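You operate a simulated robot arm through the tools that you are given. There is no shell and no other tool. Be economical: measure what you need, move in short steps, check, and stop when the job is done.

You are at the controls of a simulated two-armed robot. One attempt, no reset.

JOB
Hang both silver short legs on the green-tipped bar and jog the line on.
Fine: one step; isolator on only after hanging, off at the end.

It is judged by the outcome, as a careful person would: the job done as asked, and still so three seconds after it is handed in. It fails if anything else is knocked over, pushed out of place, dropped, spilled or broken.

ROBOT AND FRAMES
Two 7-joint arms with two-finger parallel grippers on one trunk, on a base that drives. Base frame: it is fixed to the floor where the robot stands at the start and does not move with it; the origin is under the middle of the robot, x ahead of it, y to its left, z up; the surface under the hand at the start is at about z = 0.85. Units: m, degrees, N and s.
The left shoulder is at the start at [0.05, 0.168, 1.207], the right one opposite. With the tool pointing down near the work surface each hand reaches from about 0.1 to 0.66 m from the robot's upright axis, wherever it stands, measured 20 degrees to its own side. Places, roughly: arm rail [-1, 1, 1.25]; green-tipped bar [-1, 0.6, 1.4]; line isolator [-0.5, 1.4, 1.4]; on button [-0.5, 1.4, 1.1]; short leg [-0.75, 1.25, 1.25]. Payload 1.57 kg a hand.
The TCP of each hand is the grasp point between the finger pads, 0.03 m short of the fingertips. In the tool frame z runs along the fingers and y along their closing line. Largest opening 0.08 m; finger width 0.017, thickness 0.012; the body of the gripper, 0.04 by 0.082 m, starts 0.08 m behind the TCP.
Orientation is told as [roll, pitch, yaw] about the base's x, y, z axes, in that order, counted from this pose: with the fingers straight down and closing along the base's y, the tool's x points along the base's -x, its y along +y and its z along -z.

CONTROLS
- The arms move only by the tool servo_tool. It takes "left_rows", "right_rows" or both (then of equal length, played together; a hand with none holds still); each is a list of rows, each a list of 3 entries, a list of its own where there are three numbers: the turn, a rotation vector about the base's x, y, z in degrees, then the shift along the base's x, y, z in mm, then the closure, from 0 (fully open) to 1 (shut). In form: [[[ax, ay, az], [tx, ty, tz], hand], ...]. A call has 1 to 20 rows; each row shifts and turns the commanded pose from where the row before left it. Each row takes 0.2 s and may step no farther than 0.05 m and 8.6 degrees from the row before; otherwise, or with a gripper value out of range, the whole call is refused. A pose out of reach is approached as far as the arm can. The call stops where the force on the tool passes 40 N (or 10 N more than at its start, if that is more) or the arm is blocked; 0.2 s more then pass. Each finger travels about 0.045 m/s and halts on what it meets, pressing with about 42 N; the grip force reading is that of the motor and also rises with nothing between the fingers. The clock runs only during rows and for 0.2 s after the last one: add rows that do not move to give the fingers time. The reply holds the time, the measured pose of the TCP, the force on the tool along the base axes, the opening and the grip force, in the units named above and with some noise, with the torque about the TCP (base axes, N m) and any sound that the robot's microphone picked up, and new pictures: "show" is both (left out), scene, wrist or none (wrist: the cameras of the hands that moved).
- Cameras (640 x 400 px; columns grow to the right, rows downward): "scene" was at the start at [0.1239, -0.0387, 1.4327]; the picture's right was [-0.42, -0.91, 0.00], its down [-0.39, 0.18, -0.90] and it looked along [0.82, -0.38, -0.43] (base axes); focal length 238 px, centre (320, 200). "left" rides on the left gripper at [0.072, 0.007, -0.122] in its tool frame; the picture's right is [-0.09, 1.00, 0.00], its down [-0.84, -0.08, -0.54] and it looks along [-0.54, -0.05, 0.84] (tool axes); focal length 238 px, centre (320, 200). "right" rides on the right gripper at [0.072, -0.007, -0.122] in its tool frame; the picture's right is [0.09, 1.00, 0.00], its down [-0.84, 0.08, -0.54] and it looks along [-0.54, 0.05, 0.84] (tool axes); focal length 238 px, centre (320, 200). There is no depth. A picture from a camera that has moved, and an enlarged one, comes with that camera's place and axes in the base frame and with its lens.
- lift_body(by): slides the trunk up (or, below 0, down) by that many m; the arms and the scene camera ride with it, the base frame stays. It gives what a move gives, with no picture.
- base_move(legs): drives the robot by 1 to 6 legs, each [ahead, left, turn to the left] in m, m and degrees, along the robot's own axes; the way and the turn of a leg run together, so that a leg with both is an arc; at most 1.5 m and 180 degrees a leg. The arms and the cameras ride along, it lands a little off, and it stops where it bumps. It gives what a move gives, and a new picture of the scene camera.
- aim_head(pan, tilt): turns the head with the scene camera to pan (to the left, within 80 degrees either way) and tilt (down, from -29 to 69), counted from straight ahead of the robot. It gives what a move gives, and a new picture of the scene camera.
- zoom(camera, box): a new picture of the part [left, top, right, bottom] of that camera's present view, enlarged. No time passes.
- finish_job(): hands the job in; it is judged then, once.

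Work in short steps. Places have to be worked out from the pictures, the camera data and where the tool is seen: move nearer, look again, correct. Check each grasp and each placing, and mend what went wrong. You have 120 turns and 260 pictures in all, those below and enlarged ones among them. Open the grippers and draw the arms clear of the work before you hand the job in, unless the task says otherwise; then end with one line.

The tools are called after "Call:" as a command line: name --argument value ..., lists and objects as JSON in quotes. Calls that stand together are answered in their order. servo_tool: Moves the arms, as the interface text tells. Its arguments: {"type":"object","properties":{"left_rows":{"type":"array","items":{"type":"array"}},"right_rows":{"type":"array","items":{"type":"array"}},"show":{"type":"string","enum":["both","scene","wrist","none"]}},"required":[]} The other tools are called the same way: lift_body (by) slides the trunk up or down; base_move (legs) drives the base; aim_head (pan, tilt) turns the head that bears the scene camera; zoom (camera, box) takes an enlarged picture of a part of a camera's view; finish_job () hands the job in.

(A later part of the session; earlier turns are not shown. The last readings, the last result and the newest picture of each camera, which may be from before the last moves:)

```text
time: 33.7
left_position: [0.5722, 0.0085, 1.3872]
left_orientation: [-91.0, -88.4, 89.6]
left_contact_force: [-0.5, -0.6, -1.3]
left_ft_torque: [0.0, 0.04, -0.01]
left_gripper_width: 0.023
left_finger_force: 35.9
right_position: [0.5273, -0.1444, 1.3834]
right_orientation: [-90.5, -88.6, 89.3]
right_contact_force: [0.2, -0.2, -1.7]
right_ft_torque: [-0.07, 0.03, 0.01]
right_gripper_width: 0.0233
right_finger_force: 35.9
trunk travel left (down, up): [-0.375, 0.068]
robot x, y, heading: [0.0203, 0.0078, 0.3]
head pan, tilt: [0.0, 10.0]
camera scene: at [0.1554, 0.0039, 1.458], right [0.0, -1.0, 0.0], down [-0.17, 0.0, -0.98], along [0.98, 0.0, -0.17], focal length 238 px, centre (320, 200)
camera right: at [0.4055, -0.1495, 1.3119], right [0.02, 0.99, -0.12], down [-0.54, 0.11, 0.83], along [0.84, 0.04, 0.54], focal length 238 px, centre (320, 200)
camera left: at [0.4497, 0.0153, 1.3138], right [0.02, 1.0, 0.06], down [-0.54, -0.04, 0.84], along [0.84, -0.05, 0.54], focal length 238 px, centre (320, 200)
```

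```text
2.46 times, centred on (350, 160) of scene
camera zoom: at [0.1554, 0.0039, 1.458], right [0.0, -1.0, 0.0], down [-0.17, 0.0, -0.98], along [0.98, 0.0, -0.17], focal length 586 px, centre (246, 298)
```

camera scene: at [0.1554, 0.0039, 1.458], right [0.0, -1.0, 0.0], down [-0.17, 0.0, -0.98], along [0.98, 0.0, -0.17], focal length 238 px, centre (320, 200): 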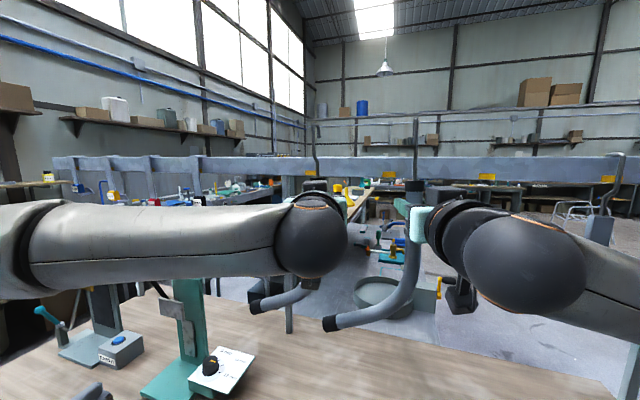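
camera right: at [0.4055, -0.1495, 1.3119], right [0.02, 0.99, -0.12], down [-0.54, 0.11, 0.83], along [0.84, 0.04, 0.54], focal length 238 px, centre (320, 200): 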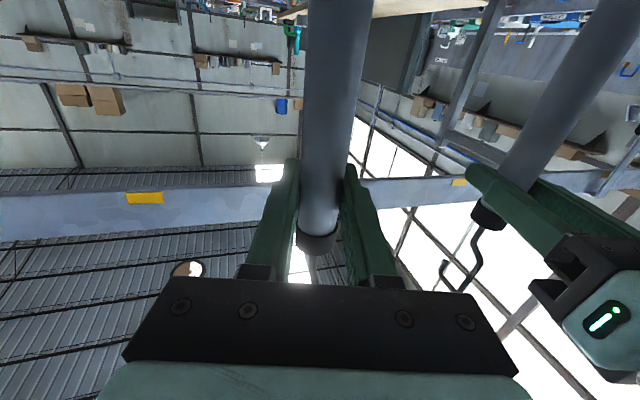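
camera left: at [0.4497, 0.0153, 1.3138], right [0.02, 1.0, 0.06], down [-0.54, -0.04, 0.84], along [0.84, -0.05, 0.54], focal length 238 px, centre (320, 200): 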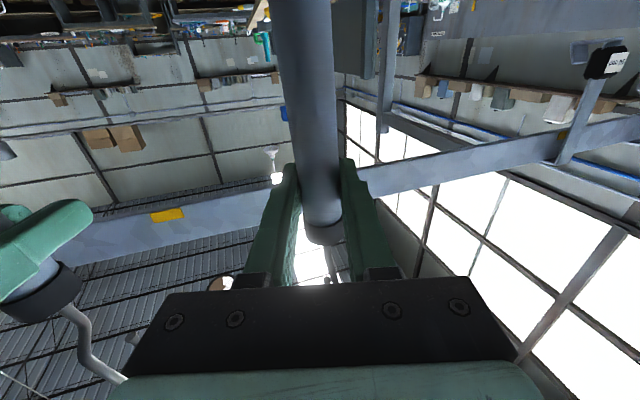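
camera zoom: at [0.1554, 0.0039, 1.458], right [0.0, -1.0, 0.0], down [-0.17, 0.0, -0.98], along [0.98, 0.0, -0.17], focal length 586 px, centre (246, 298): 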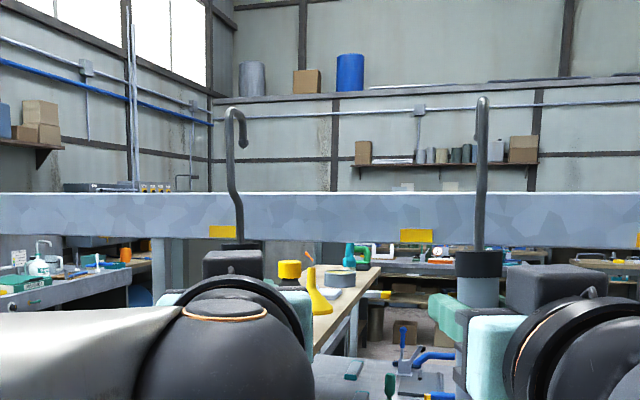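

Both legs are free in the grippers. I back off 0.3 m and turn left toward the line, carrying them.

Call:
base_move --legs '[[-0.3, 0, 0], [0, 0, 90]]'

Call:
aim_head --pan 60 --tilt 0

```text
time: 39.5
left_position: [-0.2841, 0.552, 1.3855]
left_orientation: [-90.1, -88.3, 178.1]
left_contact_force: [0.0, -0.1, -1.0]
left_ft_torque: [-0.02, -0.04, 0.03]
left_gripper_width: 0.023
left_finger_force: 34.9
right_position: [-0.1319, 0.5076, 1.3831]
right_orientation: [-88.0, -88.5, 176.0]
right_contact_force: [-0.2, 0.1, -1.2]
right_ft_torque: [0.01, -0.03, -0.02]
right_gripper_width: 0.0232
right_finger_force: 35.5
trunk travel left (down, up): [-0.375, 0.068]
robot x, y, heading: [-0.2832, 0.0013, 89.6]
head pan, tilt: [0.0, 10.0]
camera scene: at [-0.2821, 0.1349, 1.458], right [1.0, -0.01, 0.0], down [0.0, -0.17, -0.98], along [0.01, 0.98, -0.17], focal length 238 px, centre (320, 200)
```

scene: 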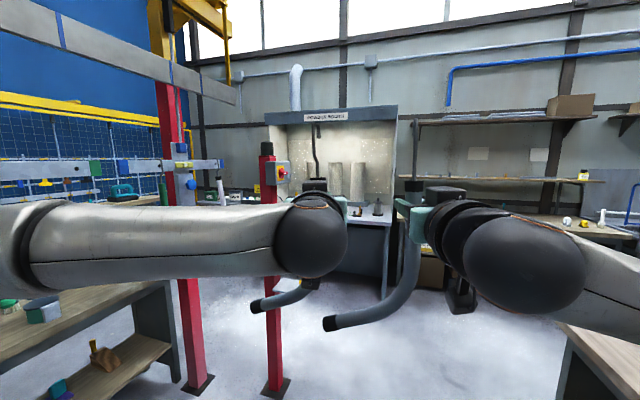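

```text
time: 40.8
left_position: [-0.282, 0.5524, 1.3858]
left_orientation: [-90.0, -88.4, 178.0]
left_contact_force: [-0.1, 0.2, -1.3]
left_ft_torque: [0.01, -0.03, 0.0]
left_gripper_width: 0.0231
left_finger_force: 35.2
right_position: [-0.1317, 0.5068, 1.382]
right_orientation: [-87.6, -88.5, 175.9]
right_contact_force: [-0.2, 0.2, -2.5]
right_ft_torque: [0.01, -0.04, 0.07]
right_gripper_width: 0.0232
right_finger_force: 35.0
trunk travel left (down, up): [-0.375, 0.068]
robot x, y, heading: [-0.2827, 0.0023, 89.6]
head pan, tilt: [60.0, 0.0]
camera scene: at [-0.3602, 0.0875, 1.474], right [0.51, 0.86, 0.0], down [0.0, 0.0, -1.0], along [-0.86, 0.51, 0.0], focal length 238 px, centre (320, 200)
```

scene: 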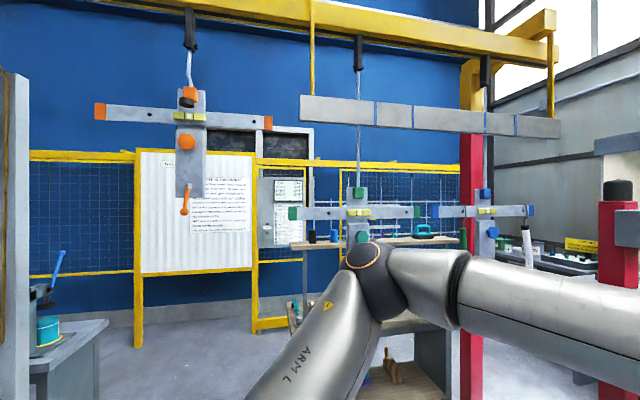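

The green bar faces me squarely (normal heading about 146°), centre near (−1.01, 0.61), z≈1.43. I turn to that heading at this distance and look straight at it.

Call:
base_move --legs '[[0, 0, 56.4]]'

Call:
aim_head --pan 0 --tilt 0

Call:
zoom --camera "scene" --box '[200, 120, 520, 320]'

```text
time: 43.7
left_position: [-0.7427, 0.306, 1.3857]
left_orientation: [-90.0, -88.3, -125.4]
left_contact_force: [-0.7, -0.7, -1.0]
left_ft_torque: [0.03, -0.04, -0.03]
left_gripper_width: 0.0231
left_finger_force: 35.1
right_position: [-0.6221, 0.4053, 1.3824]
right_orientation: [-87.5, -88.5, -127.8]
right_contact_force: [0.5, 0.9, -1.6]
right_ft_torque: [0.03, -0.01, 0.0]
right_gripper_width: 0.023
right_finger_force: 35.7
trunk travel left (down, up): [-0.375, 0.068]
robot x, y, heading: [-0.283, 0.0038, 146.3]
head pan, tilt: [60.0, 0.0]
camera scene: at [-0.3972, -0.0159, 1.474], right [-0.44, 0.9, 0.0], down [0.0, 0.0, -1.0], along [-0.9, -0.44, 0.0], focal length 238 px, centre (320, 200)
```

scene: 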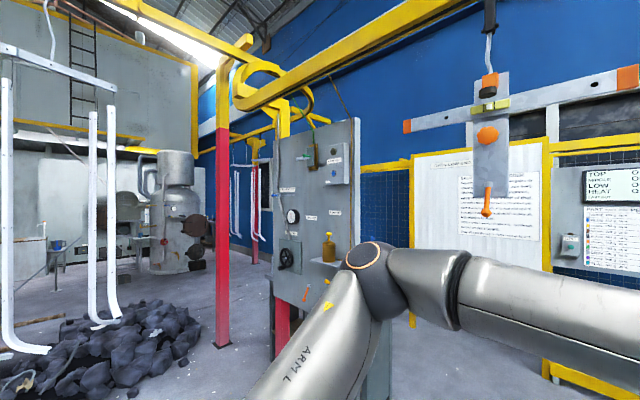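

```text
time: 45.0
left_position: [-0.7436, 0.3056, 1.3862]
left_orientation: [-89.8, -88.3, -125.4]
left_contact_force: [0.9, -0.5, -0.8]
left_ft_torque: [0.01, -0.03, -0.03]
left_gripper_width: 0.0232
left_finger_force: 34.9
right_position: [-0.6214, 0.4058, 1.3824]
right_orientation: [-87.4, -88.6, -128.0]
right_contact_force: [0.1, -0.1, -1.9]
right_ft_torque: [0.04, -0.01, -0.02]
right_gripper_width: 0.023
right_finger_force: 35.7
trunk travel left (down, up): [-0.375, 0.068]
robot x, y, heading: [-0.2838, 0.0003, 146.3]
head pan, tilt: [0.0, 0.0]
camera scene: at [-0.3912, 0.074, 1.474], right [0.56, 0.83, 0.0], down [0.0, 0.0, -1.0], along [-0.83, 0.56, 0.0], focal length 238 px, centre (320, 200)
```

scene: 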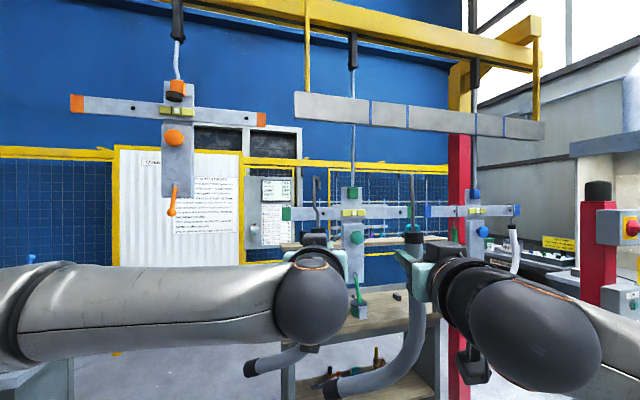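

```text
2.00 times, centred on (360, 220) of scene
camera zoom: at [-0.3912, 0.074, 1.474], right [0.56, 0.83, 0.0], down [0.0, 0.0, -1.0], along [-0.83, 0.56, 0.0], focal length 476 px, centre (240, 160)
```

zoom: 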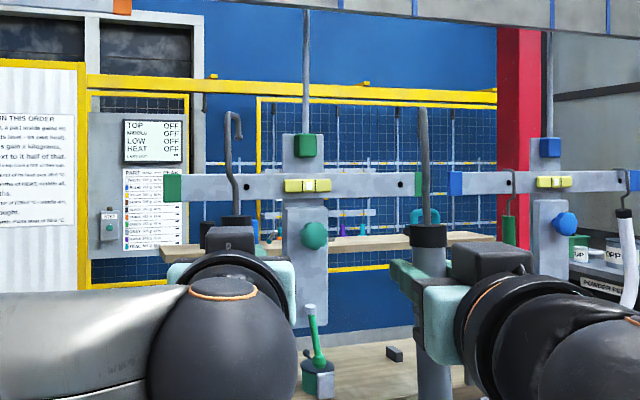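

I zoom closer at the bar to see stations and the hooks' orientation.

Call:
zoom --camera "scene" --box '[270, 160, 430, 260]'

Call:
zoom --camera "scene" --box '[400, 160, 560, 300]'

```text
4.00 times, centred on (350, 210) of scene
camera zoom: at [-0.3912, 0.074, 1.474], right [0.56, 0.83, 0.0], down [0.0, 0.0, -1.0], along [-0.83, 0.56, 0.0], focal length 953 px, centre (200, 160)
```

zoom: 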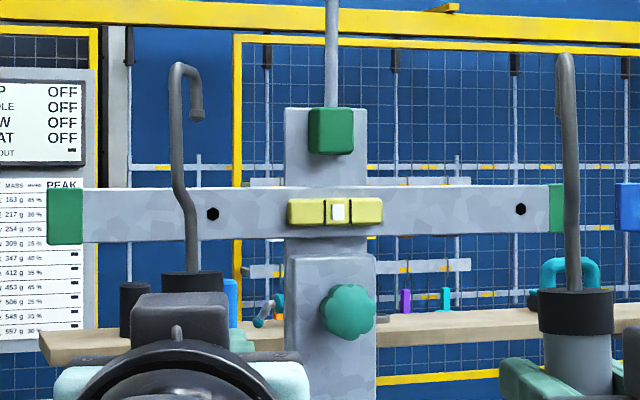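

```text
2.86 times, centred on (480, 230) of scene
camera zoom: at [-0.3912, 0.074, 1.474], right [0.56, 0.83, 0.0], down [0.0, 0.0, -1.0], along [-0.83, 0.56, 0.0], focal length 680 px, centre (-137, 114)
```

zoom: 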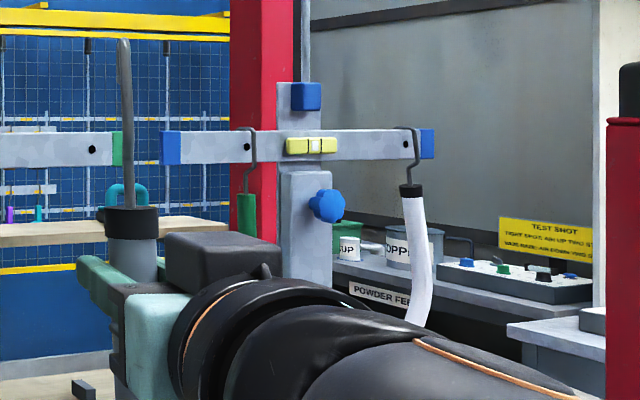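

The holes (stations) on the bar are at unequal distances from the pivot (≈122 vs 186 px), so the legs' weights matter. My readings hint the legs weigh differently; I take several resting readings.

Call:
servo_tool --left_rows '[[[0, 0, 0], [0, 0, 0], 1]]' --right_rows '[[[0, 0, 0], [0, 0, 0], 1]]' --show "none"

Call:
servo_tool --left_rows '[[[0, 0, 0], [0, 0, 0], 1]]' --right_rows '[[[0, 0, 0], [0, 0, 0], 1]]' --show "none"

Call:
servo_tool --left_rows '[[[0, 0, 0], [0, 0, 0], 1]]' --right_rows '[[[0, 0, 0], [0, 0, 0], 1]]' --show "none"

Call:
servo_tool --left_rows '[[[0, 0, 0], [0, 0, 0], 1]]' --right_rows '[[[0, 0, 0], [0, 0, 0], 1]]' --show "none"

Call:
servo_tool --left_rows '[[[0, 0, 0], [0, 0, 0], 1]]' --right_rows '[[[0, 0, 0], [0, 0, 0], 1]]' --show "none"

Call:
zoom --camera "scene" --box '[240, 170, 300, 260]'

```text
time: 45.4
left_position: [-0.7431, 0.305, 1.3856]
left_orientation: [-89.8, -88.3, -125.4]
left_contact_force: [0.1, 0.8, -1.5]
left_ft_torque: [0.02, -0.06, -0.03]
left_gripper_width: 0.023
left_finger_force: 35.2
right_position: [-0.6212, 0.4077, 1.3809]
right_orientation: [-87.3, -88.5, -128.0]
right_contact_force: [-0.3, -0.8, -1.9]
right_ft_torque: [0.03, -0.05, -0.04]
right_gripper_width: 0.023
right_finger_force: 35.6
trunk travel left (down, up): [-0.375, 0.068]
robot x, y, heading: [-0.2834, 0.004, 146.2]
head pan, tilt: [0.0, 0.0]
```

```text
time: 45.8
left_position: [-0.7428, 0.306, 1.3843]
left_orientation: [-89.7, -88.3, -125.6]
left_contact_force: [-1.2, 0.0, -2.0]
left_ft_torque: [0.02, -0.03, 0.03]
left_gripper_width: 0.0232
left_finger_force: 35.7
right_position: [-0.6212, 0.4059, 1.3818]
right_orientation: [-87.3, -88.5, -127.8]
right_contact_force: [0.0, 0.4, -1.7]
right_ft_torque: [0.07, 0.0, -0.01]
right_gripper_width: 0.023
right_finger_force: 35.4
trunk travel left (down, up): [-0.375, 0.068]
robot x, y, heading: [-0.2841, -0.0005, 146.2]
head pan, tilt: [0.0, 0.0]
```

```text
time: 46.2
left_position: [-0.7435, 0.3055, 1.3851]
left_orientation: [-89.7, -88.4, -125.6]
left_contact_force: [-0.6, 0.8, -0.6]
left_ft_torque: [0.01, -0.02, 0.03]
left_gripper_width: 0.0232
left_finger_force: 35.4
right_position: [-0.6209, 0.4068, 1.382]
right_orientation: [-87.1, -88.5, -127.9]
right_contact_force: [0.8, 0.2, -2.0]
right_ft_torque: [0.05, 0.0, -0.02]
right_gripper_width: 0.023
right_finger_force: 35.4
trunk travel left (down, up): [-0.375, 0.068]
robot x, y, heading: [-0.2845, 0.0006, 146.4]
head pan, tilt: [0.0, 0.0]
```

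```text
time: 46.6
left_position: [-0.7428, 0.3043, 1.3859]
left_orientation: [-89.8, -88.3, -125.5]
left_contact_force: [0.4, 0.4, -0.6]
left_ft_torque: [0.05, -0.06, 0.06]
left_gripper_width: 0.0229
left_finger_force: 35.8
right_position: [-0.6213, 0.4064, 1.3819]
right_orientation: [-87.2, -88.5, -127.9]
right_contact_force: [0.1, 0.5, -1.3]
right_ft_torque: [0.05, -0.04, -0.03]
right_gripper_width: 0.023
right_finger_force: 35.5
trunk travel left (down, up): [-0.375, 0.068]
robot x, y, heading: [-0.283, 0.0034, 146.3]
head pan, tilt: [0.0, 0.0]
```

```text
time: 47.0
left_position: [-0.7431, 0.3043, 1.3862]
left_orientation: [-89.8, -88.3, -125.5]
left_contact_force: [0.6, -0.4, -1.6]
left_ft_torque: [0.05, -0.05, -0.02]
left_gripper_width: 0.0226
left_finger_force: 35.6
right_position: [-0.6216, 0.4067, 1.3819]
right_orientation: [-87.4, -88.5, -128.1]
right_contact_force: [-0.8, 0.5, -1.7]
right_ft_torque: [0.04, -0.04, 0.0]
right_gripper_width: 0.0229
right_finger_force: 36.0
trunk travel left (down, up): [-0.375, 0.068]
robot x, y, heading: [-0.2837, -0.0001, 145.9]
head pan, tilt: [0.0, 0.0]
```

```text
4.44 times, centred on (270, 215) of scene
camera zoom: at [-0.3912, 0.074, 1.474], right [0.56, 0.83, 0.0], down [0.0, 0.0, -1.0], along [-0.83, 0.56, 0.0], focal length 1058 px, centre (542, 133)
```

zoom: 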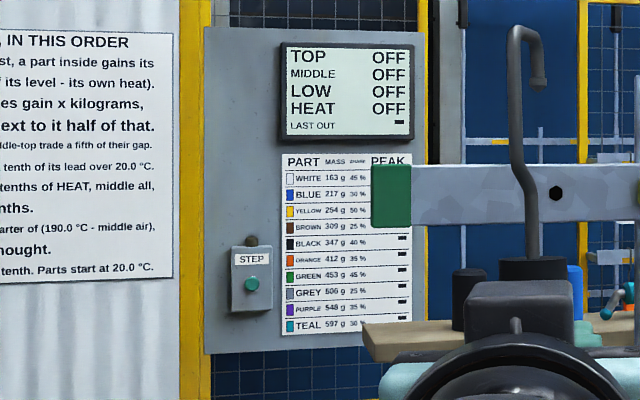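

Averages: left leg ≈1.16 N, right ≈1.75 N, ratio 1.5, which matches the inverse of the arm lengths 186:122. So the heavier right-hand leg belongs on the left (short-arm) hole, the lighter left-hand leg on the right hole. I tuck the left hand aside and then drive so the right hand faces the left hole.

Call:
servo_tool --left_rows '[[[0, 0, 0], [4, -20, 0], 1], [[0, 0, 0], [4, -20, 0], 1], [[0, 0, 0], [4, -20, 0], 1], [[0, 0, 0], [4, -20, 0], 1]]' --show "none"

Call:
base_move --legs '[[0.2, 0.134, 0]]'

Call:
servo_tool --right_rows '[[[0, 0, 0], [0, 0, -5], 1]]' --show "wrist"

```text
time: 48.0
left_position: [-0.7265, 0.223, 1.3859]
left_orientation: [-89.6, -88.3, -125.7]
left_contact_force: [-0.2, -0.7, -1.7]
left_ft_torque: [0.04, -0.02, 0.01]
left_gripper_width: 0.0231
left_finger_force: 35.2
right_position: [-0.6219, 0.4068, 1.3834]
right_orientation: [-87.9, -88.6, -127.3]
right_contact_force: [-0.4, -1.1, -1.8]
right_ft_torque: [0.02, -0.03, 0.02]
right_gripper_width: 0.0232
right_finger_force: 35.6
trunk travel left (down, up): [-0.375, 0.068]
robot x, y, heading: [-0.2876, 0.0014, 146.3]
head pan, tilt: [0.0, 0.0]
```

```text
time: 49.9
left_position: [-0.9687, 0.2204, 1.3859]
left_orientation: [-89.1, -88.3, -125.9]
left_contact_force: [0.6, 0.7, -0.8]
left_ft_torque: [0.06, -0.05, 0.0]
left_gripper_width: 0.023
left_finger_force: 35.4
right_position: [-0.8662, 0.4034, 1.3817]
right_orientation: [-86.5, -88.5, -128.5]
right_contact_force: [-0.4, -0.3, -1.3]
right_ft_torque: [0.05, -0.03, -0.03]
right_gripper_width: 0.0232
right_finger_force: 35.5
trunk travel left (down, up): [-0.375, 0.068]
robot x, y, heading: [-0.5196, 0.0002, 146.7]
head pan, tilt: [0.0, 0.0]
camera scene: at [-0.6338, 0.0721, 1.4739], right [0.55, 0.83, 0.0], down [0.0, 0.0, -1.0], along [-0.83, 0.55, 0.0], focal length 238 px, centre (320, 200)
```

scene: 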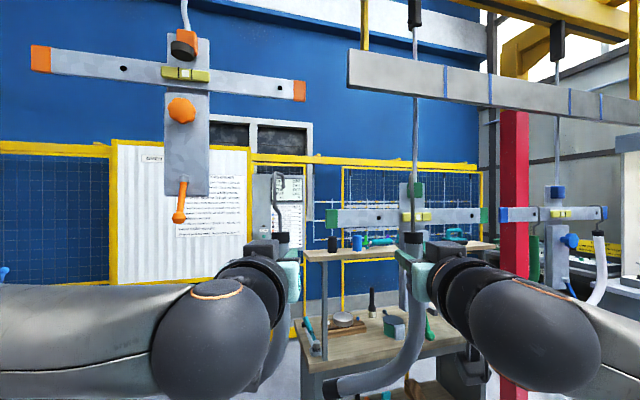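

```text
time: 50.3
left_position: [-0.9693, 0.2207, 1.3859]
left_orientation: [-88.4, -88.4, -126.7]
left_contact_force: [-0.3, -0.1, -1.2]
left_ft_torque: [0.04, -0.03, -0.02]
left_gripper_width: 0.0228
left_finger_force: 35.5
right_position: [-0.8655, 0.4037, 1.3765]
right_orientation: [-86.3, -88.5, -128.7]
right_contact_force: [0.2, -0.2, -1.8]
right_ft_torque: [0.03, -0.06, 0.0]
right_gripper_width: 0.023
right_finger_force: 35.3
trunk travel left (down, up): [-0.375, 0.068]
robot x, y, heading: [-0.5239, -0.0002, 146.3]
head pan, tilt: [0.0, 0.0]
camera right: at [-0.7612, 0.3414, 1.3056], right [-0.57, -0.81, -0.12], down [0.39, -0.39, 0.84], along [-0.73, 0.43, 0.54], focal length 238 px, centre (320, 200)
```

right: 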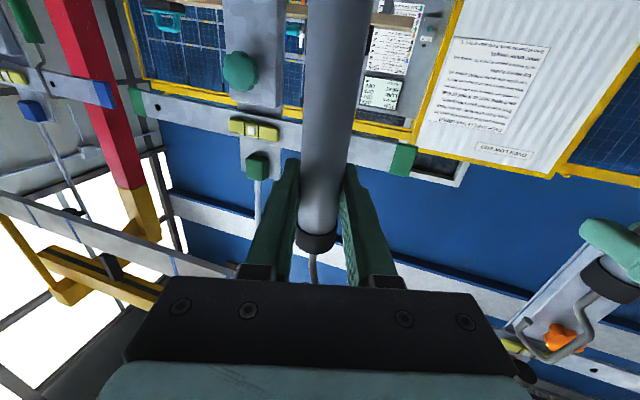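

Triangulating with the wrist camera shows the bar is rotated about 15° more (normal heading ≈161°), left hole ≈(−1.068, 0.538), bar top ≈1.451. I re-square the base in front of it with a safe stand-off.

Call:
base_move --legs '[[0, -0.167, 0], [0, 0, 15], [0.05, -0.028, 0]]'

Call:
servo_tool --right_rows '[[[0, 0, 0], [0, 0, 0], 1]]' --show "wrist"

Call:
zoom --camera "scene" --box '[240, 130, 560, 330]'

```text
time: 53.8
left_position: [-0.9559, 0.2846, 1.386]
left_orientation: [-88.4, -88.3, -111.9]
left_contact_force: [-0.5, 0.3, -1.4]
left_ft_torque: [0.03, -0.01, -0.01]
left_gripper_width: 0.0229
left_finger_force: 35.5
right_position: [-0.9017, 0.4865, 1.3763]
right_orientation: [-85.7, -88.5, -114.6]
right_contact_force: [-0.2, -0.3, -1.4]
right_ft_torque: [0.01, -0.04, 0.02]
right_gripper_width: 0.023
right_finger_force: 35.6
trunk travel left (down, up): [-0.375, 0.068]
robot x, y, heading: [-0.4733, 0.1857, 161.1]
head pan, tilt: [0.0, 0.0]
camera scene: at [-0.5935, 0.2249, 1.4739], right [0.32, 0.95, 0.0], down [0.0, 0.0, -1.0], along [-0.95, 0.32, 0.0], focal length 238 px, centre (320, 200)
```

scene: 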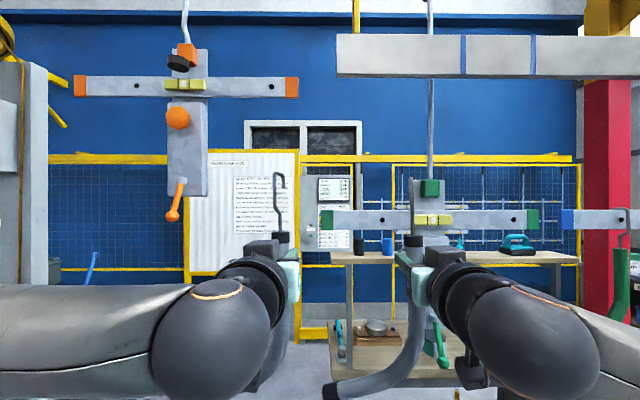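

```text
time: 54.2
left_position: [-0.9548, 0.2836, 1.385]
left_orientation: [-88.5, -88.4, -111.9]
left_contact_force: [0.0, 0.0, -1.9]
left_ft_torque: [0.04, 0.0, 0.0]
left_gripper_width: 0.0231
left_finger_force: 35.6
right_position: [-0.9029, 0.4853, 1.3761]
right_orientation: [-86.0, -88.6, -114.3]
right_contact_force: [-0.1, -0.3, -1.9]
right_ft_torque: [0.05, 0.0, -0.02]
right_gripper_width: 0.0231
right_finger_force: 35.2
trunk travel left (down, up): [-0.375, 0.068]
robot x, y, heading: [-0.4683, 0.1797, 161.3]
head pan, tilt: [0.0, 0.0]
camera right: at [-0.7848, 0.4523, 1.3056], right [-0.34, -0.93, -0.12], down [0.47, -0.28, 0.84], along [-0.81, 0.23, 0.54], focal length 238 px, centre (320, 200)
```

right: 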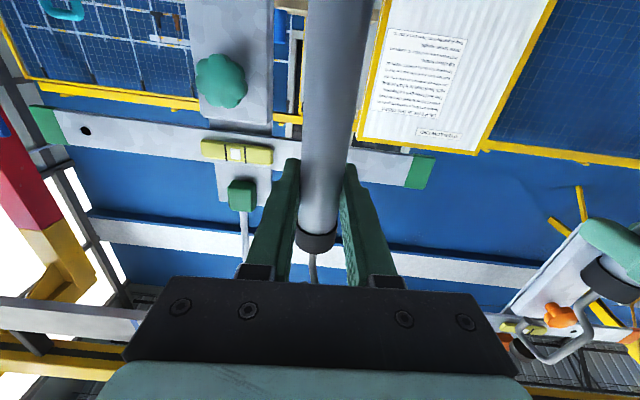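

```text
2.00 times, centred on (400, 230) of scene
camera zoom: at [-0.5928, 0.2242, 1.474], right [0.32, 0.95, 0.0], down [0.0, 0.0, -1.0], along [-0.95, 0.32, 0.0], focal length 476 px, centre (160, 140)
```

zoom: 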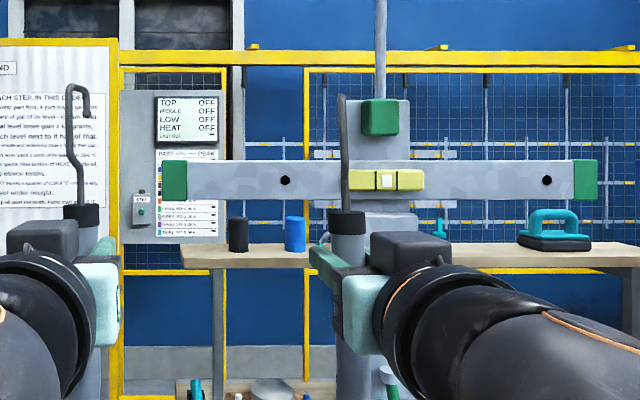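

The bar is now square to me: left hole at about (−1.067, 0.536), top 1.451, bottom 1.405. The right hook is laterally aligned; I lower to z 1.354 (tail just above the bar, cap just below) and go forward 140 mm.

Call:
servo_tool --right_rows '[[[0, 0, 0], [0, 0, -11], 1], [[0, 0, 0], [0, 0, -11], 1], [[0, 0, 0], [-18.9, 6.4, 0], 1], [[0, 0, 0], [-18.9, 6.4, 0], 1], [[0, 0, 0], [-18.9, 6.4, 0], 1], [[0, 0, 0], [-18.9, 6.4, 0], 1], [[0, 0, 0], [-18.9, 6.4, 0], 1], [[0, 0, 0], [-9.5, 3.2, 0], 1]]'

Call:
zoom --camera "scene" --box '[300, 150, 500, 275]'

```text
time: 56.0
left_position: [-0.956, 0.2824, 1.3849]
left_orientation: [-89.9, -88.4, -110.3]
left_contact_force: [-0.8, -0.2, -1.1]
left_ft_torque: [0.03, -0.02, 0.03]
left_gripper_width: 0.0229
left_finger_force: 35.2
right_position: [-1.0063, 0.5208, 1.3541]
right_orientation: [-87.2, -88.5, -113.1]
right_contact_force: [0.4, -0.7, -1.7]
right_ft_torque: [0.04, -0.04, 0.0]
right_gripper_width: 0.023
right_finger_force: 35.4
trunk travel left (down, up): [-0.375, 0.068]
robot x, y, heading: [-0.4727, 0.1783, 161.3]
head pan, tilt: [0.0, 0.0]
camera scene: at [-0.5927, 0.2241, 1.474], right [0.32, 0.95, 0.0], down [0.0, 0.0, -1.0], along [-0.95, 0.32, 0.0], focal length 238 px, centre (320, 200)
camera right: at [-0.8885, 0.4878, 1.2827], right [-0.34, -0.93, -0.12], down [0.47, -0.28, 0.84], along [-0.81, 0.23, 0.54], focal length 238 px, centre (320, 200)
```

scene: 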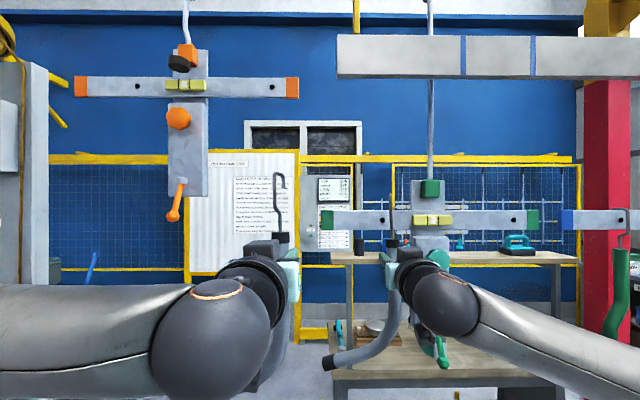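
right: 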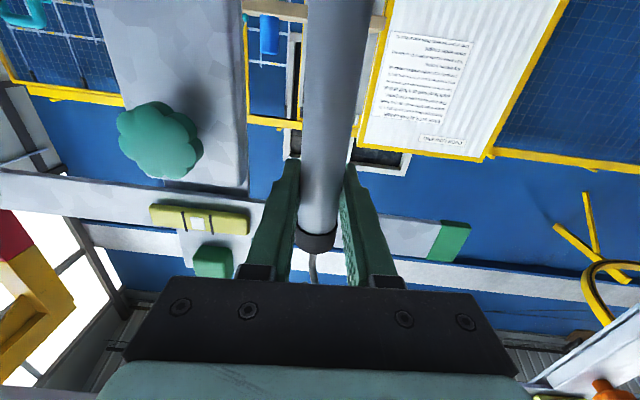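

```text
3.20 times, centred on (400, 212) of scene
camera zoom: at [-0.5927, 0.2241, 1.474], right [0.32, 0.95, 0.0], down [0.0, 0.0, -1.0], along [-0.95, 0.32, 0.0], focal length 762 px, centre (64, 160)
```

zoom: 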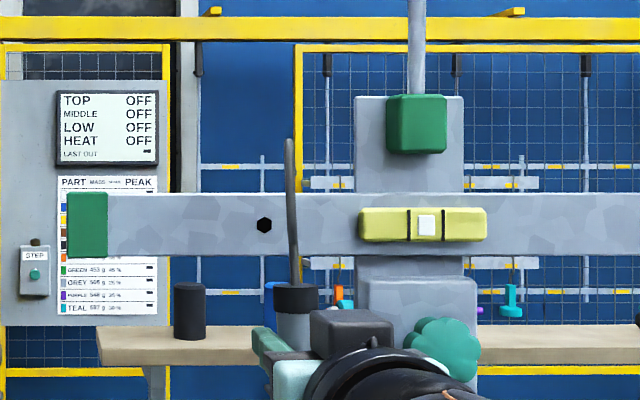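

Lateral match with the hole is within a millimetre or two, tail about 10 mm above the bar. I advance 60 mm more.

Call:
servo_tool --right_rows '[[[0, 0, 0], [-14.2, 4.8, 0], 1], [[0, 0, 0], [-14.2, 4.8, 0], 1], [[0, 0, 0], [-14.2, 4.8, 0], 1], [[0, 0, 0], [-14.2, 4.8, 0], 1]]'

Call:
zoom --camera "scene" --box '[320, 160, 480, 260]'

Call:
zoom --camera "right" --box '[220, 180, 420, 300]'

```text
time: 57.0
left_position: [-0.9536, 0.2826, 1.3866]
left_orientation: [-93.1, -88.4, -107.0]
left_contact_force: [-0.5, 0.2, -1.2]
left_ft_torque: [0.04, -0.03, 0.05]
left_gripper_width: 0.0229
left_finger_force: 34.9
right_position: [-1.0598, 0.5411, 1.3551]
right_orientation: [-90.8, -88.5, -109.5]
right_contact_force: [11.7, -2.5, -5.0]
right_ft_torque: [0.16, 0.51, 0.01]
right_gripper_width: 0.0231
right_finger_force: 35.3
trunk travel left (down, up): [-0.375, 0.068]
robot x, y, heading: [-0.4693, 0.1799, 161.2]
head pan, tilt: [0.0, 0.0]
camera scene: at [-0.5907, 0.2237, 1.4741], right [0.32, 0.95, 0.0], down [0.0, 0.0, -1.0], along [-0.95, 0.32, 0.0], focal length 238 px, centre (320, 200)
camera right: at [-0.9426, 0.5056, 1.2841], right [-0.34, -0.93, -0.12], down [0.47, -0.28, 0.83], along [-0.81, 0.23, 0.54], focal length 238 px, centre (320, 200)
```

scene: 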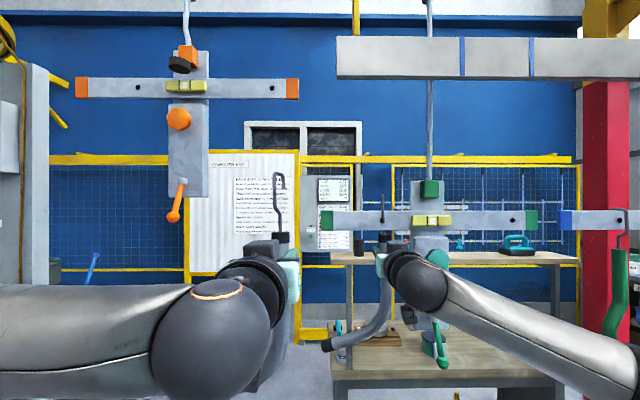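
right: 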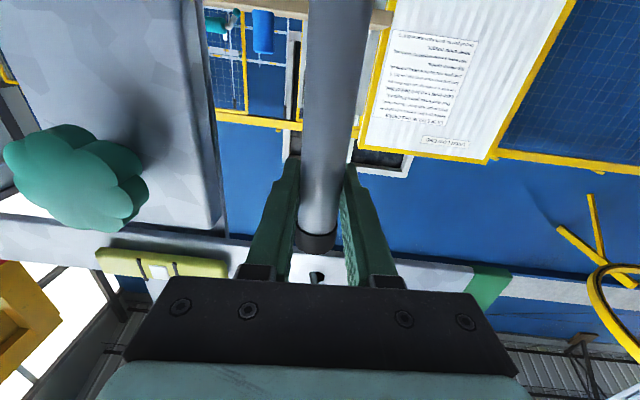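

```text
4.00 times, centred on (400, 210) of scene
camera zoom: at [-0.5907, 0.2237, 1.4741], right [0.32, 0.95, 0.0], down [0.0, 0.0, -1.0], along [-0.95, 0.32, 0.0], focal length 953 px, centre (0, 160)
```

zoom: 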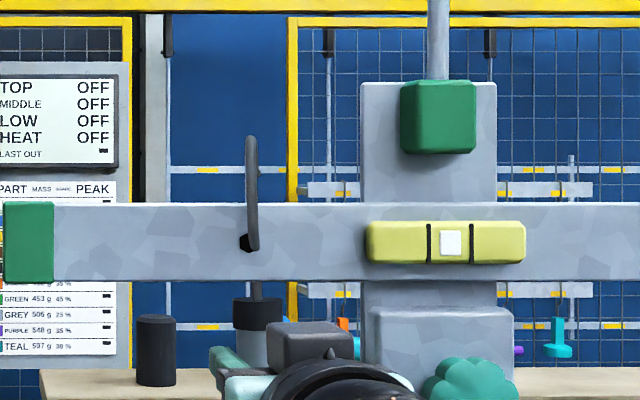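

```text
3.20 times, centred on (320, 240) of right
camera zoom: at [-0.9426, 0.5056, 1.2841], right [-0.34, -0.93, -0.12], down [0.47, -0.28, 0.83], along [-0.81, 0.23, 0.54], focal length 763 px, centre (320, 72)
```

zoom: 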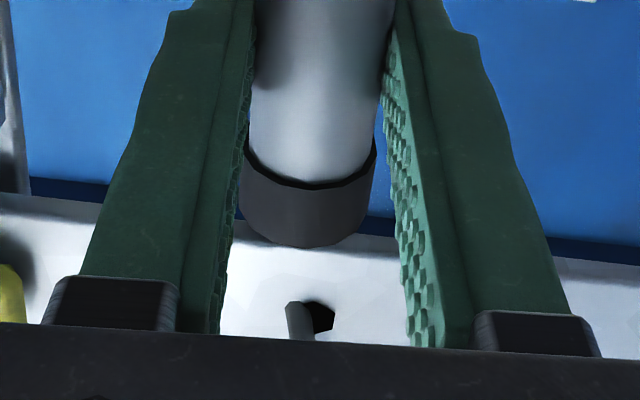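

Force 11.7 N: the wire's jog meets the bar's face at this lifted height before the tail is fully behind. I back off 20 mm, lean the leg's top forward 15° and raise a bit.

Call:
servo_tool --right_rows '[[[0, 0, 0], [14.2, -4.8, 0], 1], [[0, 0, 0], [9.5, -3.2, 0], 1], [[-2.4, -7.1, 0], [0, 0, 3], 1], [[-2.4, -7.1, 0], [0, 0, 3], 1], [[0, 0, 0], [0, 0, 2], 1]]' --show "scene"

Call:
zoom --camera "scene" --box '[320, 160, 480, 260]'

Call:
zoom --camera "right" --box '[0, 0, 640, 400]'

Call:
zoom --camera "left" --box '[0, 0, 640, 400]'

```text
time: 58.2
left_position: [-0.9549, 0.2835, 1.3867]
left_orientation: [-90.1, -88.4, -110.3]
left_contact_force: [-0.4, -1.3, -0.6]
left_ft_torque: [-0.01, -0.06, -0.01]
left_gripper_width: 0.023
left_finger_force: 35.0
right_position: [-1.0376, 0.5315, 1.3634]
right_orientation: [-7.1, -74.7, 166.9]
right_contact_force: [-0.2, 0.2, -1.3]
right_ft_torque: [0.08, 0.01, -0.01]
right_gripper_width: 0.0232
right_finger_force: 35.7
trunk travel left (down, up): [-0.375, 0.068]
robot x, y, heading: [-0.4691, 0.1821, 161.2]
head pan, tilt: [0.0, 0.0]
camera scene: at [-0.5927, 0.2242, 1.474], right [0.32, 0.95, 0.0], down [0.0, 0.0, -1.0], along [-0.95, 0.32, 0.0], focal length 238 px, centre (320, 200)
```

scene: 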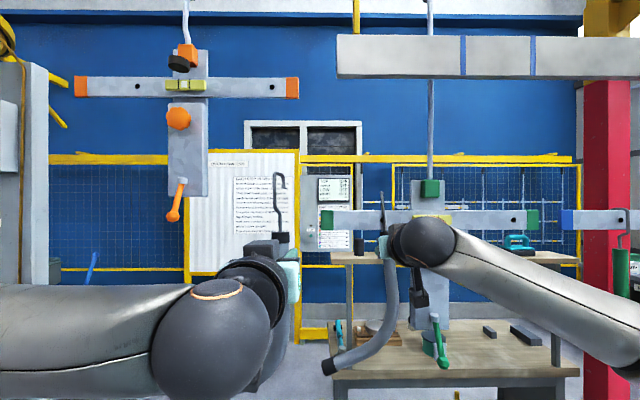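

```text
4.00 times, centred on (400, 210) of scene
camera zoom: at [-0.5927, 0.2242, 1.474], right [0.32, 0.95, 0.0], down [0.0, 0.0, -1.0], along [-0.95, 0.32, 0.0], focal length 953 px, centre (0, 160)
```

zoom: 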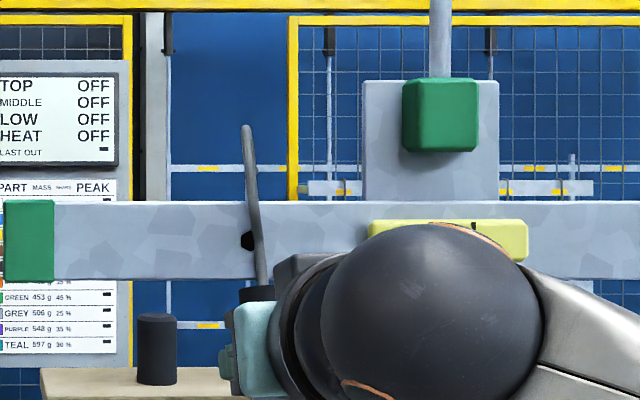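

```text
1.00 times, centred on (320, 200) of right (not enlarged: the box is as wide or as high as the picture)
camera zoom: at [-0.9083, 0.4938, 1.3268], right [-0.31, -0.94, -0.12], down [0.25, -0.21, 0.95], along [-0.92, 0.27, 0.3], focal length 238 px, centre (320, 200)
```

zoom: 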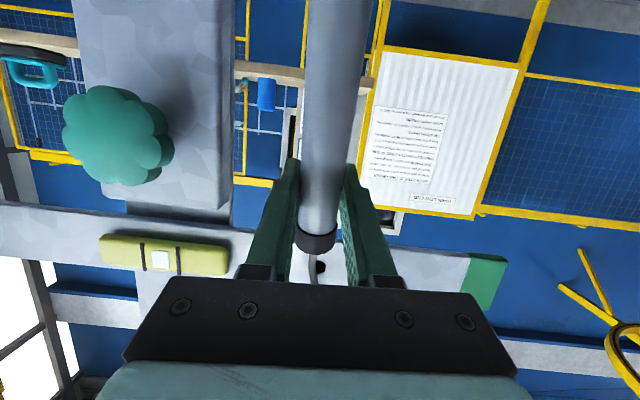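

```text
1.00 times, centred on (320, 200) of left (not enlarged: the box is as wide or as high as the picture)
camera zoom: at [-0.8428, 0.2362, 1.3142], right [-0.35, -0.94, 0.06], down [0.53, -0.14, 0.84], along [-0.78, 0.32, 0.54], focal length 238 px, centre (320, 200)
```

zoom: 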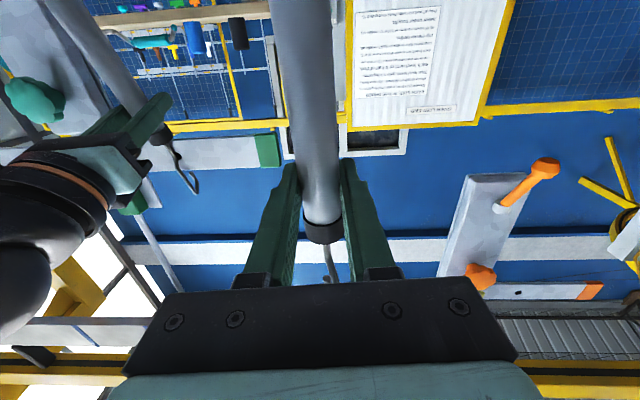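

The left wrist camera sees the right-hand hook from the side against the bar; I zoom there.

Call:
zoom --camera "left" --box '[100, 90, 260, 210]'

```text
3.33 times, centred on (180, 150) of left
camera zoom: at [-0.8428, 0.2362, 1.3142], right [-0.35, -0.94, 0.06], down [0.53, -0.14, 0.84], along [-0.78, 0.32, 0.54], focal length 794 px, centre (787, 367)
```

zoom: 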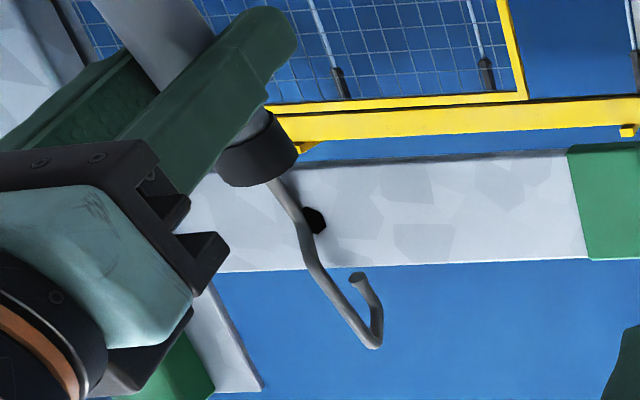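

The hook tail is above the bar. I lean 7.5° further with the hook's gap centred over the bar and lower 10 mm so the tail catches behind, then look from the side.

Call:
servo_tool --right_rows '[[[-2.4, -7.1, 0], [8.5, -2.9, 4], 1], [[0, 0, 0], [0, 0, 0], 1], [[0, 0, 0], [0, 0, -5], 1], [[0, 0, 0], [0, 0, -5], 1]]' --show "none"

Call:
zoom --camera "left" --box '[100, 90, 260, 210]'

Call:
zoom --camera "scene" --box '[320, 160, 480, 260]'

```text
time: 59.2
left_position: [-0.9526, 0.2832, 1.3872]
left_orientation: [-94.2, -88.4, -106.1]
left_contact_force: [0.3, 0.4, -0.9]
left_ft_torque: [0.04, -0.06, 0.03]
left_gripper_width: 0.0229
left_finger_force: 35.3
right_position: [-1.0287, 0.5272, 1.3604]
right_orientation: [-5.2, -67.7, 165.3]
right_contact_force: [6.6, -2.5, 4.5]
right_ft_torque: [0.31, 0.87, 0.03]
right_gripper_width: 0.0229
right_finger_force: 35.9
trunk travel left (down, up): [-0.375, 0.068]
robot x, y, heading: [-0.4696, 0.1827, 161.3]
head pan, tilt: [0.0, 0.0]
```

```text
3.33 times, centred on (180, 150) of left
camera zoom: at [-0.8407, 0.2354, 1.315], right [-0.35, -0.94, 0.06], down [0.53, -0.14, 0.84], along [-0.77, 0.32, 0.54], focal length 794 px, centre (787, 367)
```

zoom: 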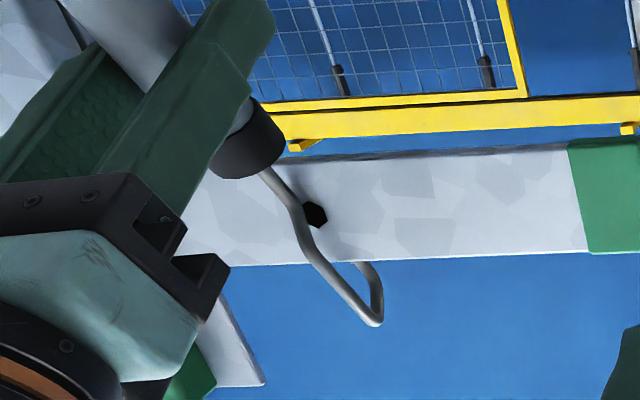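

```text
4.00 times, centred on (400, 210) of scene
camera zoom: at [-0.5904, 0.2231, 1.4743], right [0.32, 0.95, 0.0], down [0.0, 0.0, -1.0], along [-0.95, 0.32, 0.0], focal length 953 px, centre (0, 160)
```

zoom: 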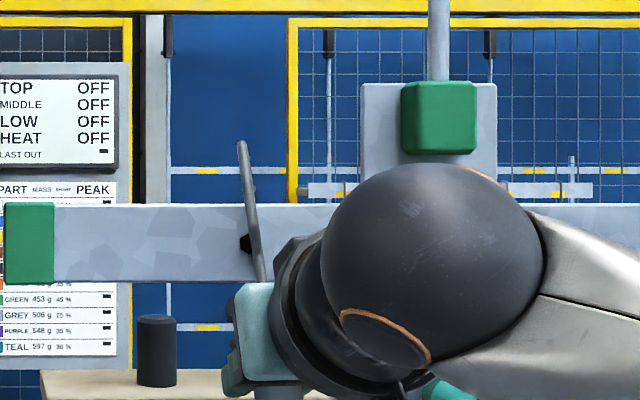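

Upward and backward forces say the tail is resting on the bar's top. I need the bar's thickness; the left camera can see the bar's end, so I zoom there.

Call:
zoom --camera "left" --box '[230, 110, 310, 190]'

Call:
zoom --camera "scene" --box '[560, 180, 640, 280]'

```text
5.00 times, centred on (270, 150) of left
camera zoom: at [-0.8407, 0.2354, 1.315], right [-0.35, -0.94, 0.06], down [0.53, -0.14, 0.84], along [-0.77, 0.32, 0.54], focal length 1192 px, centre (570, 450)
```

zoom: 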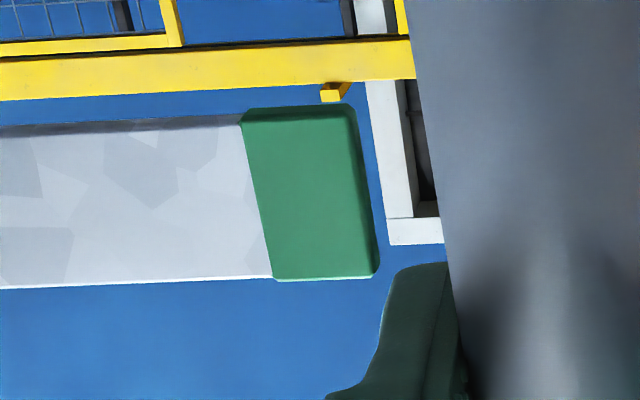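

```text
4.00 times, centred on (600, 230) of scene
camera zoom: at [-0.5904, 0.2231, 1.4743], right [0.32, 0.95, 0.0], down [0.0, 0.0, -1.0], along [-0.95, 0.32, 0.0], focal length 953 px, centre (-800, 80)
```

zoom: 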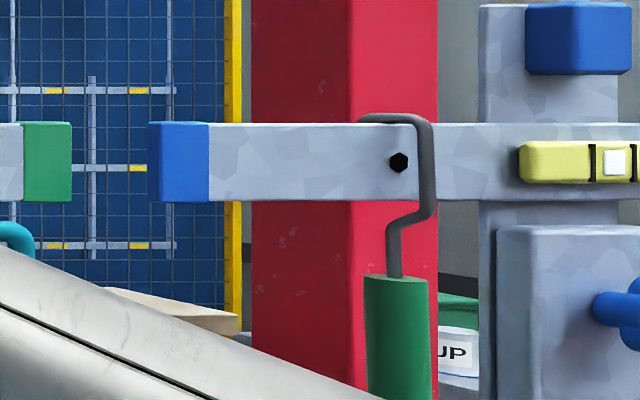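

The neighbouring hooked part shows the hook gap is clearly wider than the bar is thick, so I just need ~8 mm more forward. I raise 8, advance 8, and lower again.

Call:
servo_tool --right_rows '[[[0, 0, 0], [0, 0, 8], 1], [[0, 0, 0], [-8.5, 2.9, 0], 1], [[0, 0, 0], [0, 0, -6], 1], [[0, 0, 0], [0, 0, -6], 1], [[0, 0, 0], [0, 0, -4], 1]]' --show "none"

Call:
zoom --camera "left" --box '[100, 90, 260, 210]'

Call:
zoom --camera "scene" --box '[320, 160, 480, 260]'

```text
time: 60.4
left_position: [-0.9528, 0.2826, 1.3877]
left_orientation: [-94.4, -88.3, -106.0]
left_contact_force: [0.1, -0.3, -2.3]
left_ft_torque: [0.03, -0.06, -0.02]
left_gripper_width: 0.023
left_finger_force: 35.4
right_position: [-1.0366, 0.5325, 1.3502]
right_orientation: [-5.3, -67.5, 165.3]
right_contact_force: [7.3, -2.8, 4.4]
right_ft_torque: [0.35, 0.94, 0.01]
right_gripper_width: 0.0233
right_finger_force: 35.5
trunk travel left (down, up): [-0.375, 0.068]
robot x, y, heading: [-0.47, 0.1855, 161.2]
head pan, tilt: [0.0, 0.0]
```

```text
3.33 times, centred on (180, 150) of left
camera zoom: at [-0.8408, 0.2353, 1.315], right [-0.35, -0.94, 0.06], down [0.53, -0.14, 0.84], along [-0.77, 0.32, 0.54], focal length 794 px, centre (787, 367)
```

zoom: 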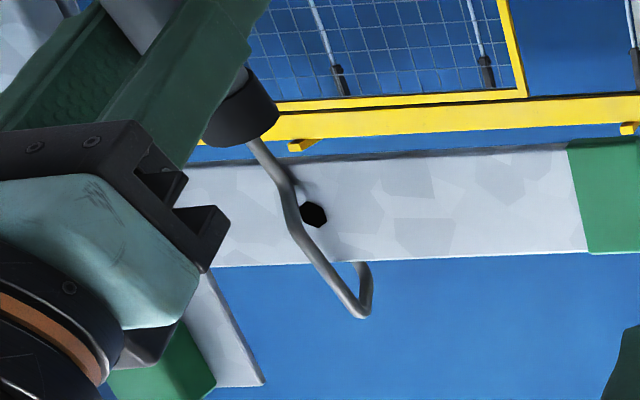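

```text
4.00 times, centred on (400, 210) of scene
camera zoom: at [-0.5904, 0.2231, 1.4743], right [0.32, 0.95, 0.0], down [0.0, 0.0, -1.0], along [-0.95, 0.32, 0.0], focal length 953 px, centre (0, 160)
```

zoom: 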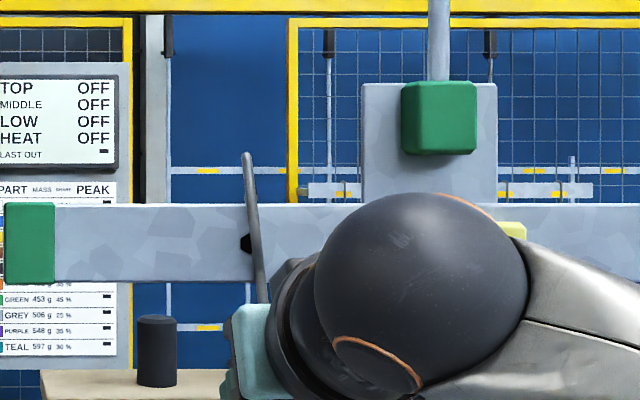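

TCP went 10 mm lower than before, so the tail has passed behind the bar. Now I straighten the leg while lowering to hanging height.

Call:
servo_tool --right_rows '[[[1.2, 3.55, 0], [-4.3, 1.4, -5], 1], [[1.2, 3.55, 0], [-4.7, 1.6, -4], 1], [[1.2, 3.55, 0], [-6.6, 2.3, -4], 1], [[1.2, 3.55, 0], [-6.6, 2.3, -4], 1], [[1.2, 3.55, 0], [-6.6, 2.3, -3], 1], [[1.2, 3.55, 0], [-6.6, 2.3, -2], 1]]' --show "none"

Call:
zoom --camera "left" --box '[80, 60, 280, 210]'

Call:
zoom --camera "scene" --box '[320, 160, 480, 260]'

```text
time: 61.8
left_position: [-0.9521, 0.2817, 1.3876]
left_orientation: [-95.2, -88.4, -105.2]
left_contact_force: [0.2, 0.0, -1.7]
left_ft_torque: [0.06, -0.05, -0.01]
left_gripper_width: 0.0228
left_finger_force: 35.9
right_position: [-1.0711, 0.5436, 1.33]
right_orientation: [-100.6, -88.4, -99.7]
right_contact_force: [12.1, -3.9, 1.0]
right_ft_torque: [0.35, 0.89, 0.07]
right_gripper_width: 0.023
right_finger_force: 35.9
trunk travel left (down, up): [-0.375, 0.068]
robot x, y, heading: [-0.4725, 0.1844, 161.3]
head pan, tilt: [0.0, 0.0]
```

```text
2.67 times, centred on (180, 135) of left
camera zoom: at [-0.8401, 0.2353, 1.3152], right [-0.35, -0.94, 0.06], down [0.53, -0.14, 0.84], along [-0.77, 0.32, 0.54], focal length 636 px, centre (693, 373)
```

zoom: 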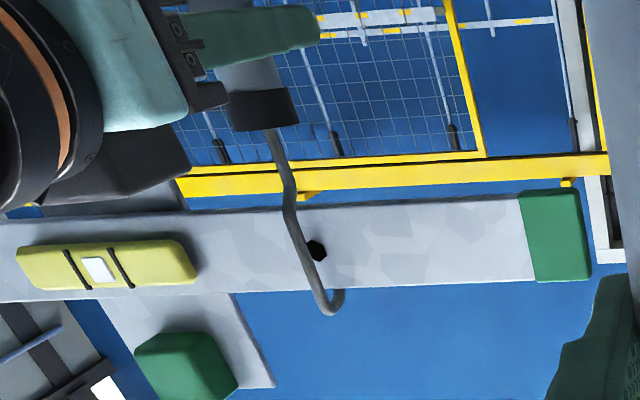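

```text
4.00 times, centred on (400, 210) of scene
camera zoom: at [-0.5897, 0.2231, 1.4743], right [0.32, 0.95, 0.0], down [0.0, 0.0, -1.0], along [-0.95, 0.32, 0.0], focal length 953 px, centre (0, 160)
```

zoom: 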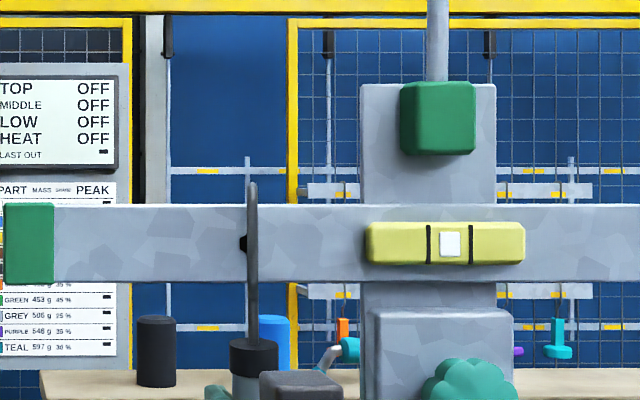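

The hook straddles the bar. I ease back 6 mm to relieve the push and lower the last ~7 mm.

Call:
servo_tool --right_rows '[[[0, 0, 0], [5.7, -1.9, 0], 1], [[0, 0, 0], [0, 0, -4], 1], [[0, 0, 0], [0, 0, -3], 1], [[0, 0, 0], [0, 0, 0], 1]]' --show "none"

Call:
zoom --camera "scene" --box '[320, 160, 480, 260]'

```text
time: 62.8
left_position: [-0.9548, 0.2821, 1.3859]
left_orientation: [-91.8, -88.3, -108.5]
left_contact_force: [-0.1, 0.2, -1.7]
left_ft_torque: [0.03, -0.06, -0.03]
left_gripper_width: 0.0229
left_finger_force: 35.8
right_position: [-1.0673, 0.5412, 1.3228]
right_orientation: [-101.6, -88.5, -98.7]
right_contact_force: [-4.0, 1.4, 13.2]
right_ft_torque: [-0.25, -0.67, -0.02]
right_gripper_width: 0.0232
right_finger_force: 35.1
trunk travel left (down, up): [-0.375, 0.068]
robot x, y, heading: [-0.4695, 0.1817, 161.0]
head pan, tilt: [0.0, 0.0]
```

```text
4.00 times, centred on (400, 210) of scene
camera zoom: at [-0.5919, 0.2233, 1.4743], right [0.32, 0.95, 0.0], down [0.0, 0.0, -1.0], along [-0.95, 0.32, 0.0], focal length 953 px, centre (0, 160)
```

zoom: 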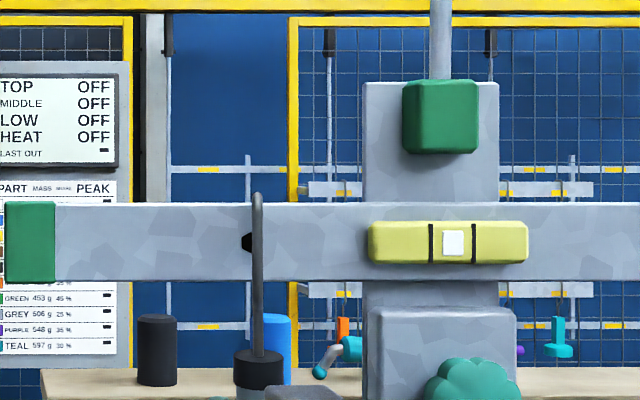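

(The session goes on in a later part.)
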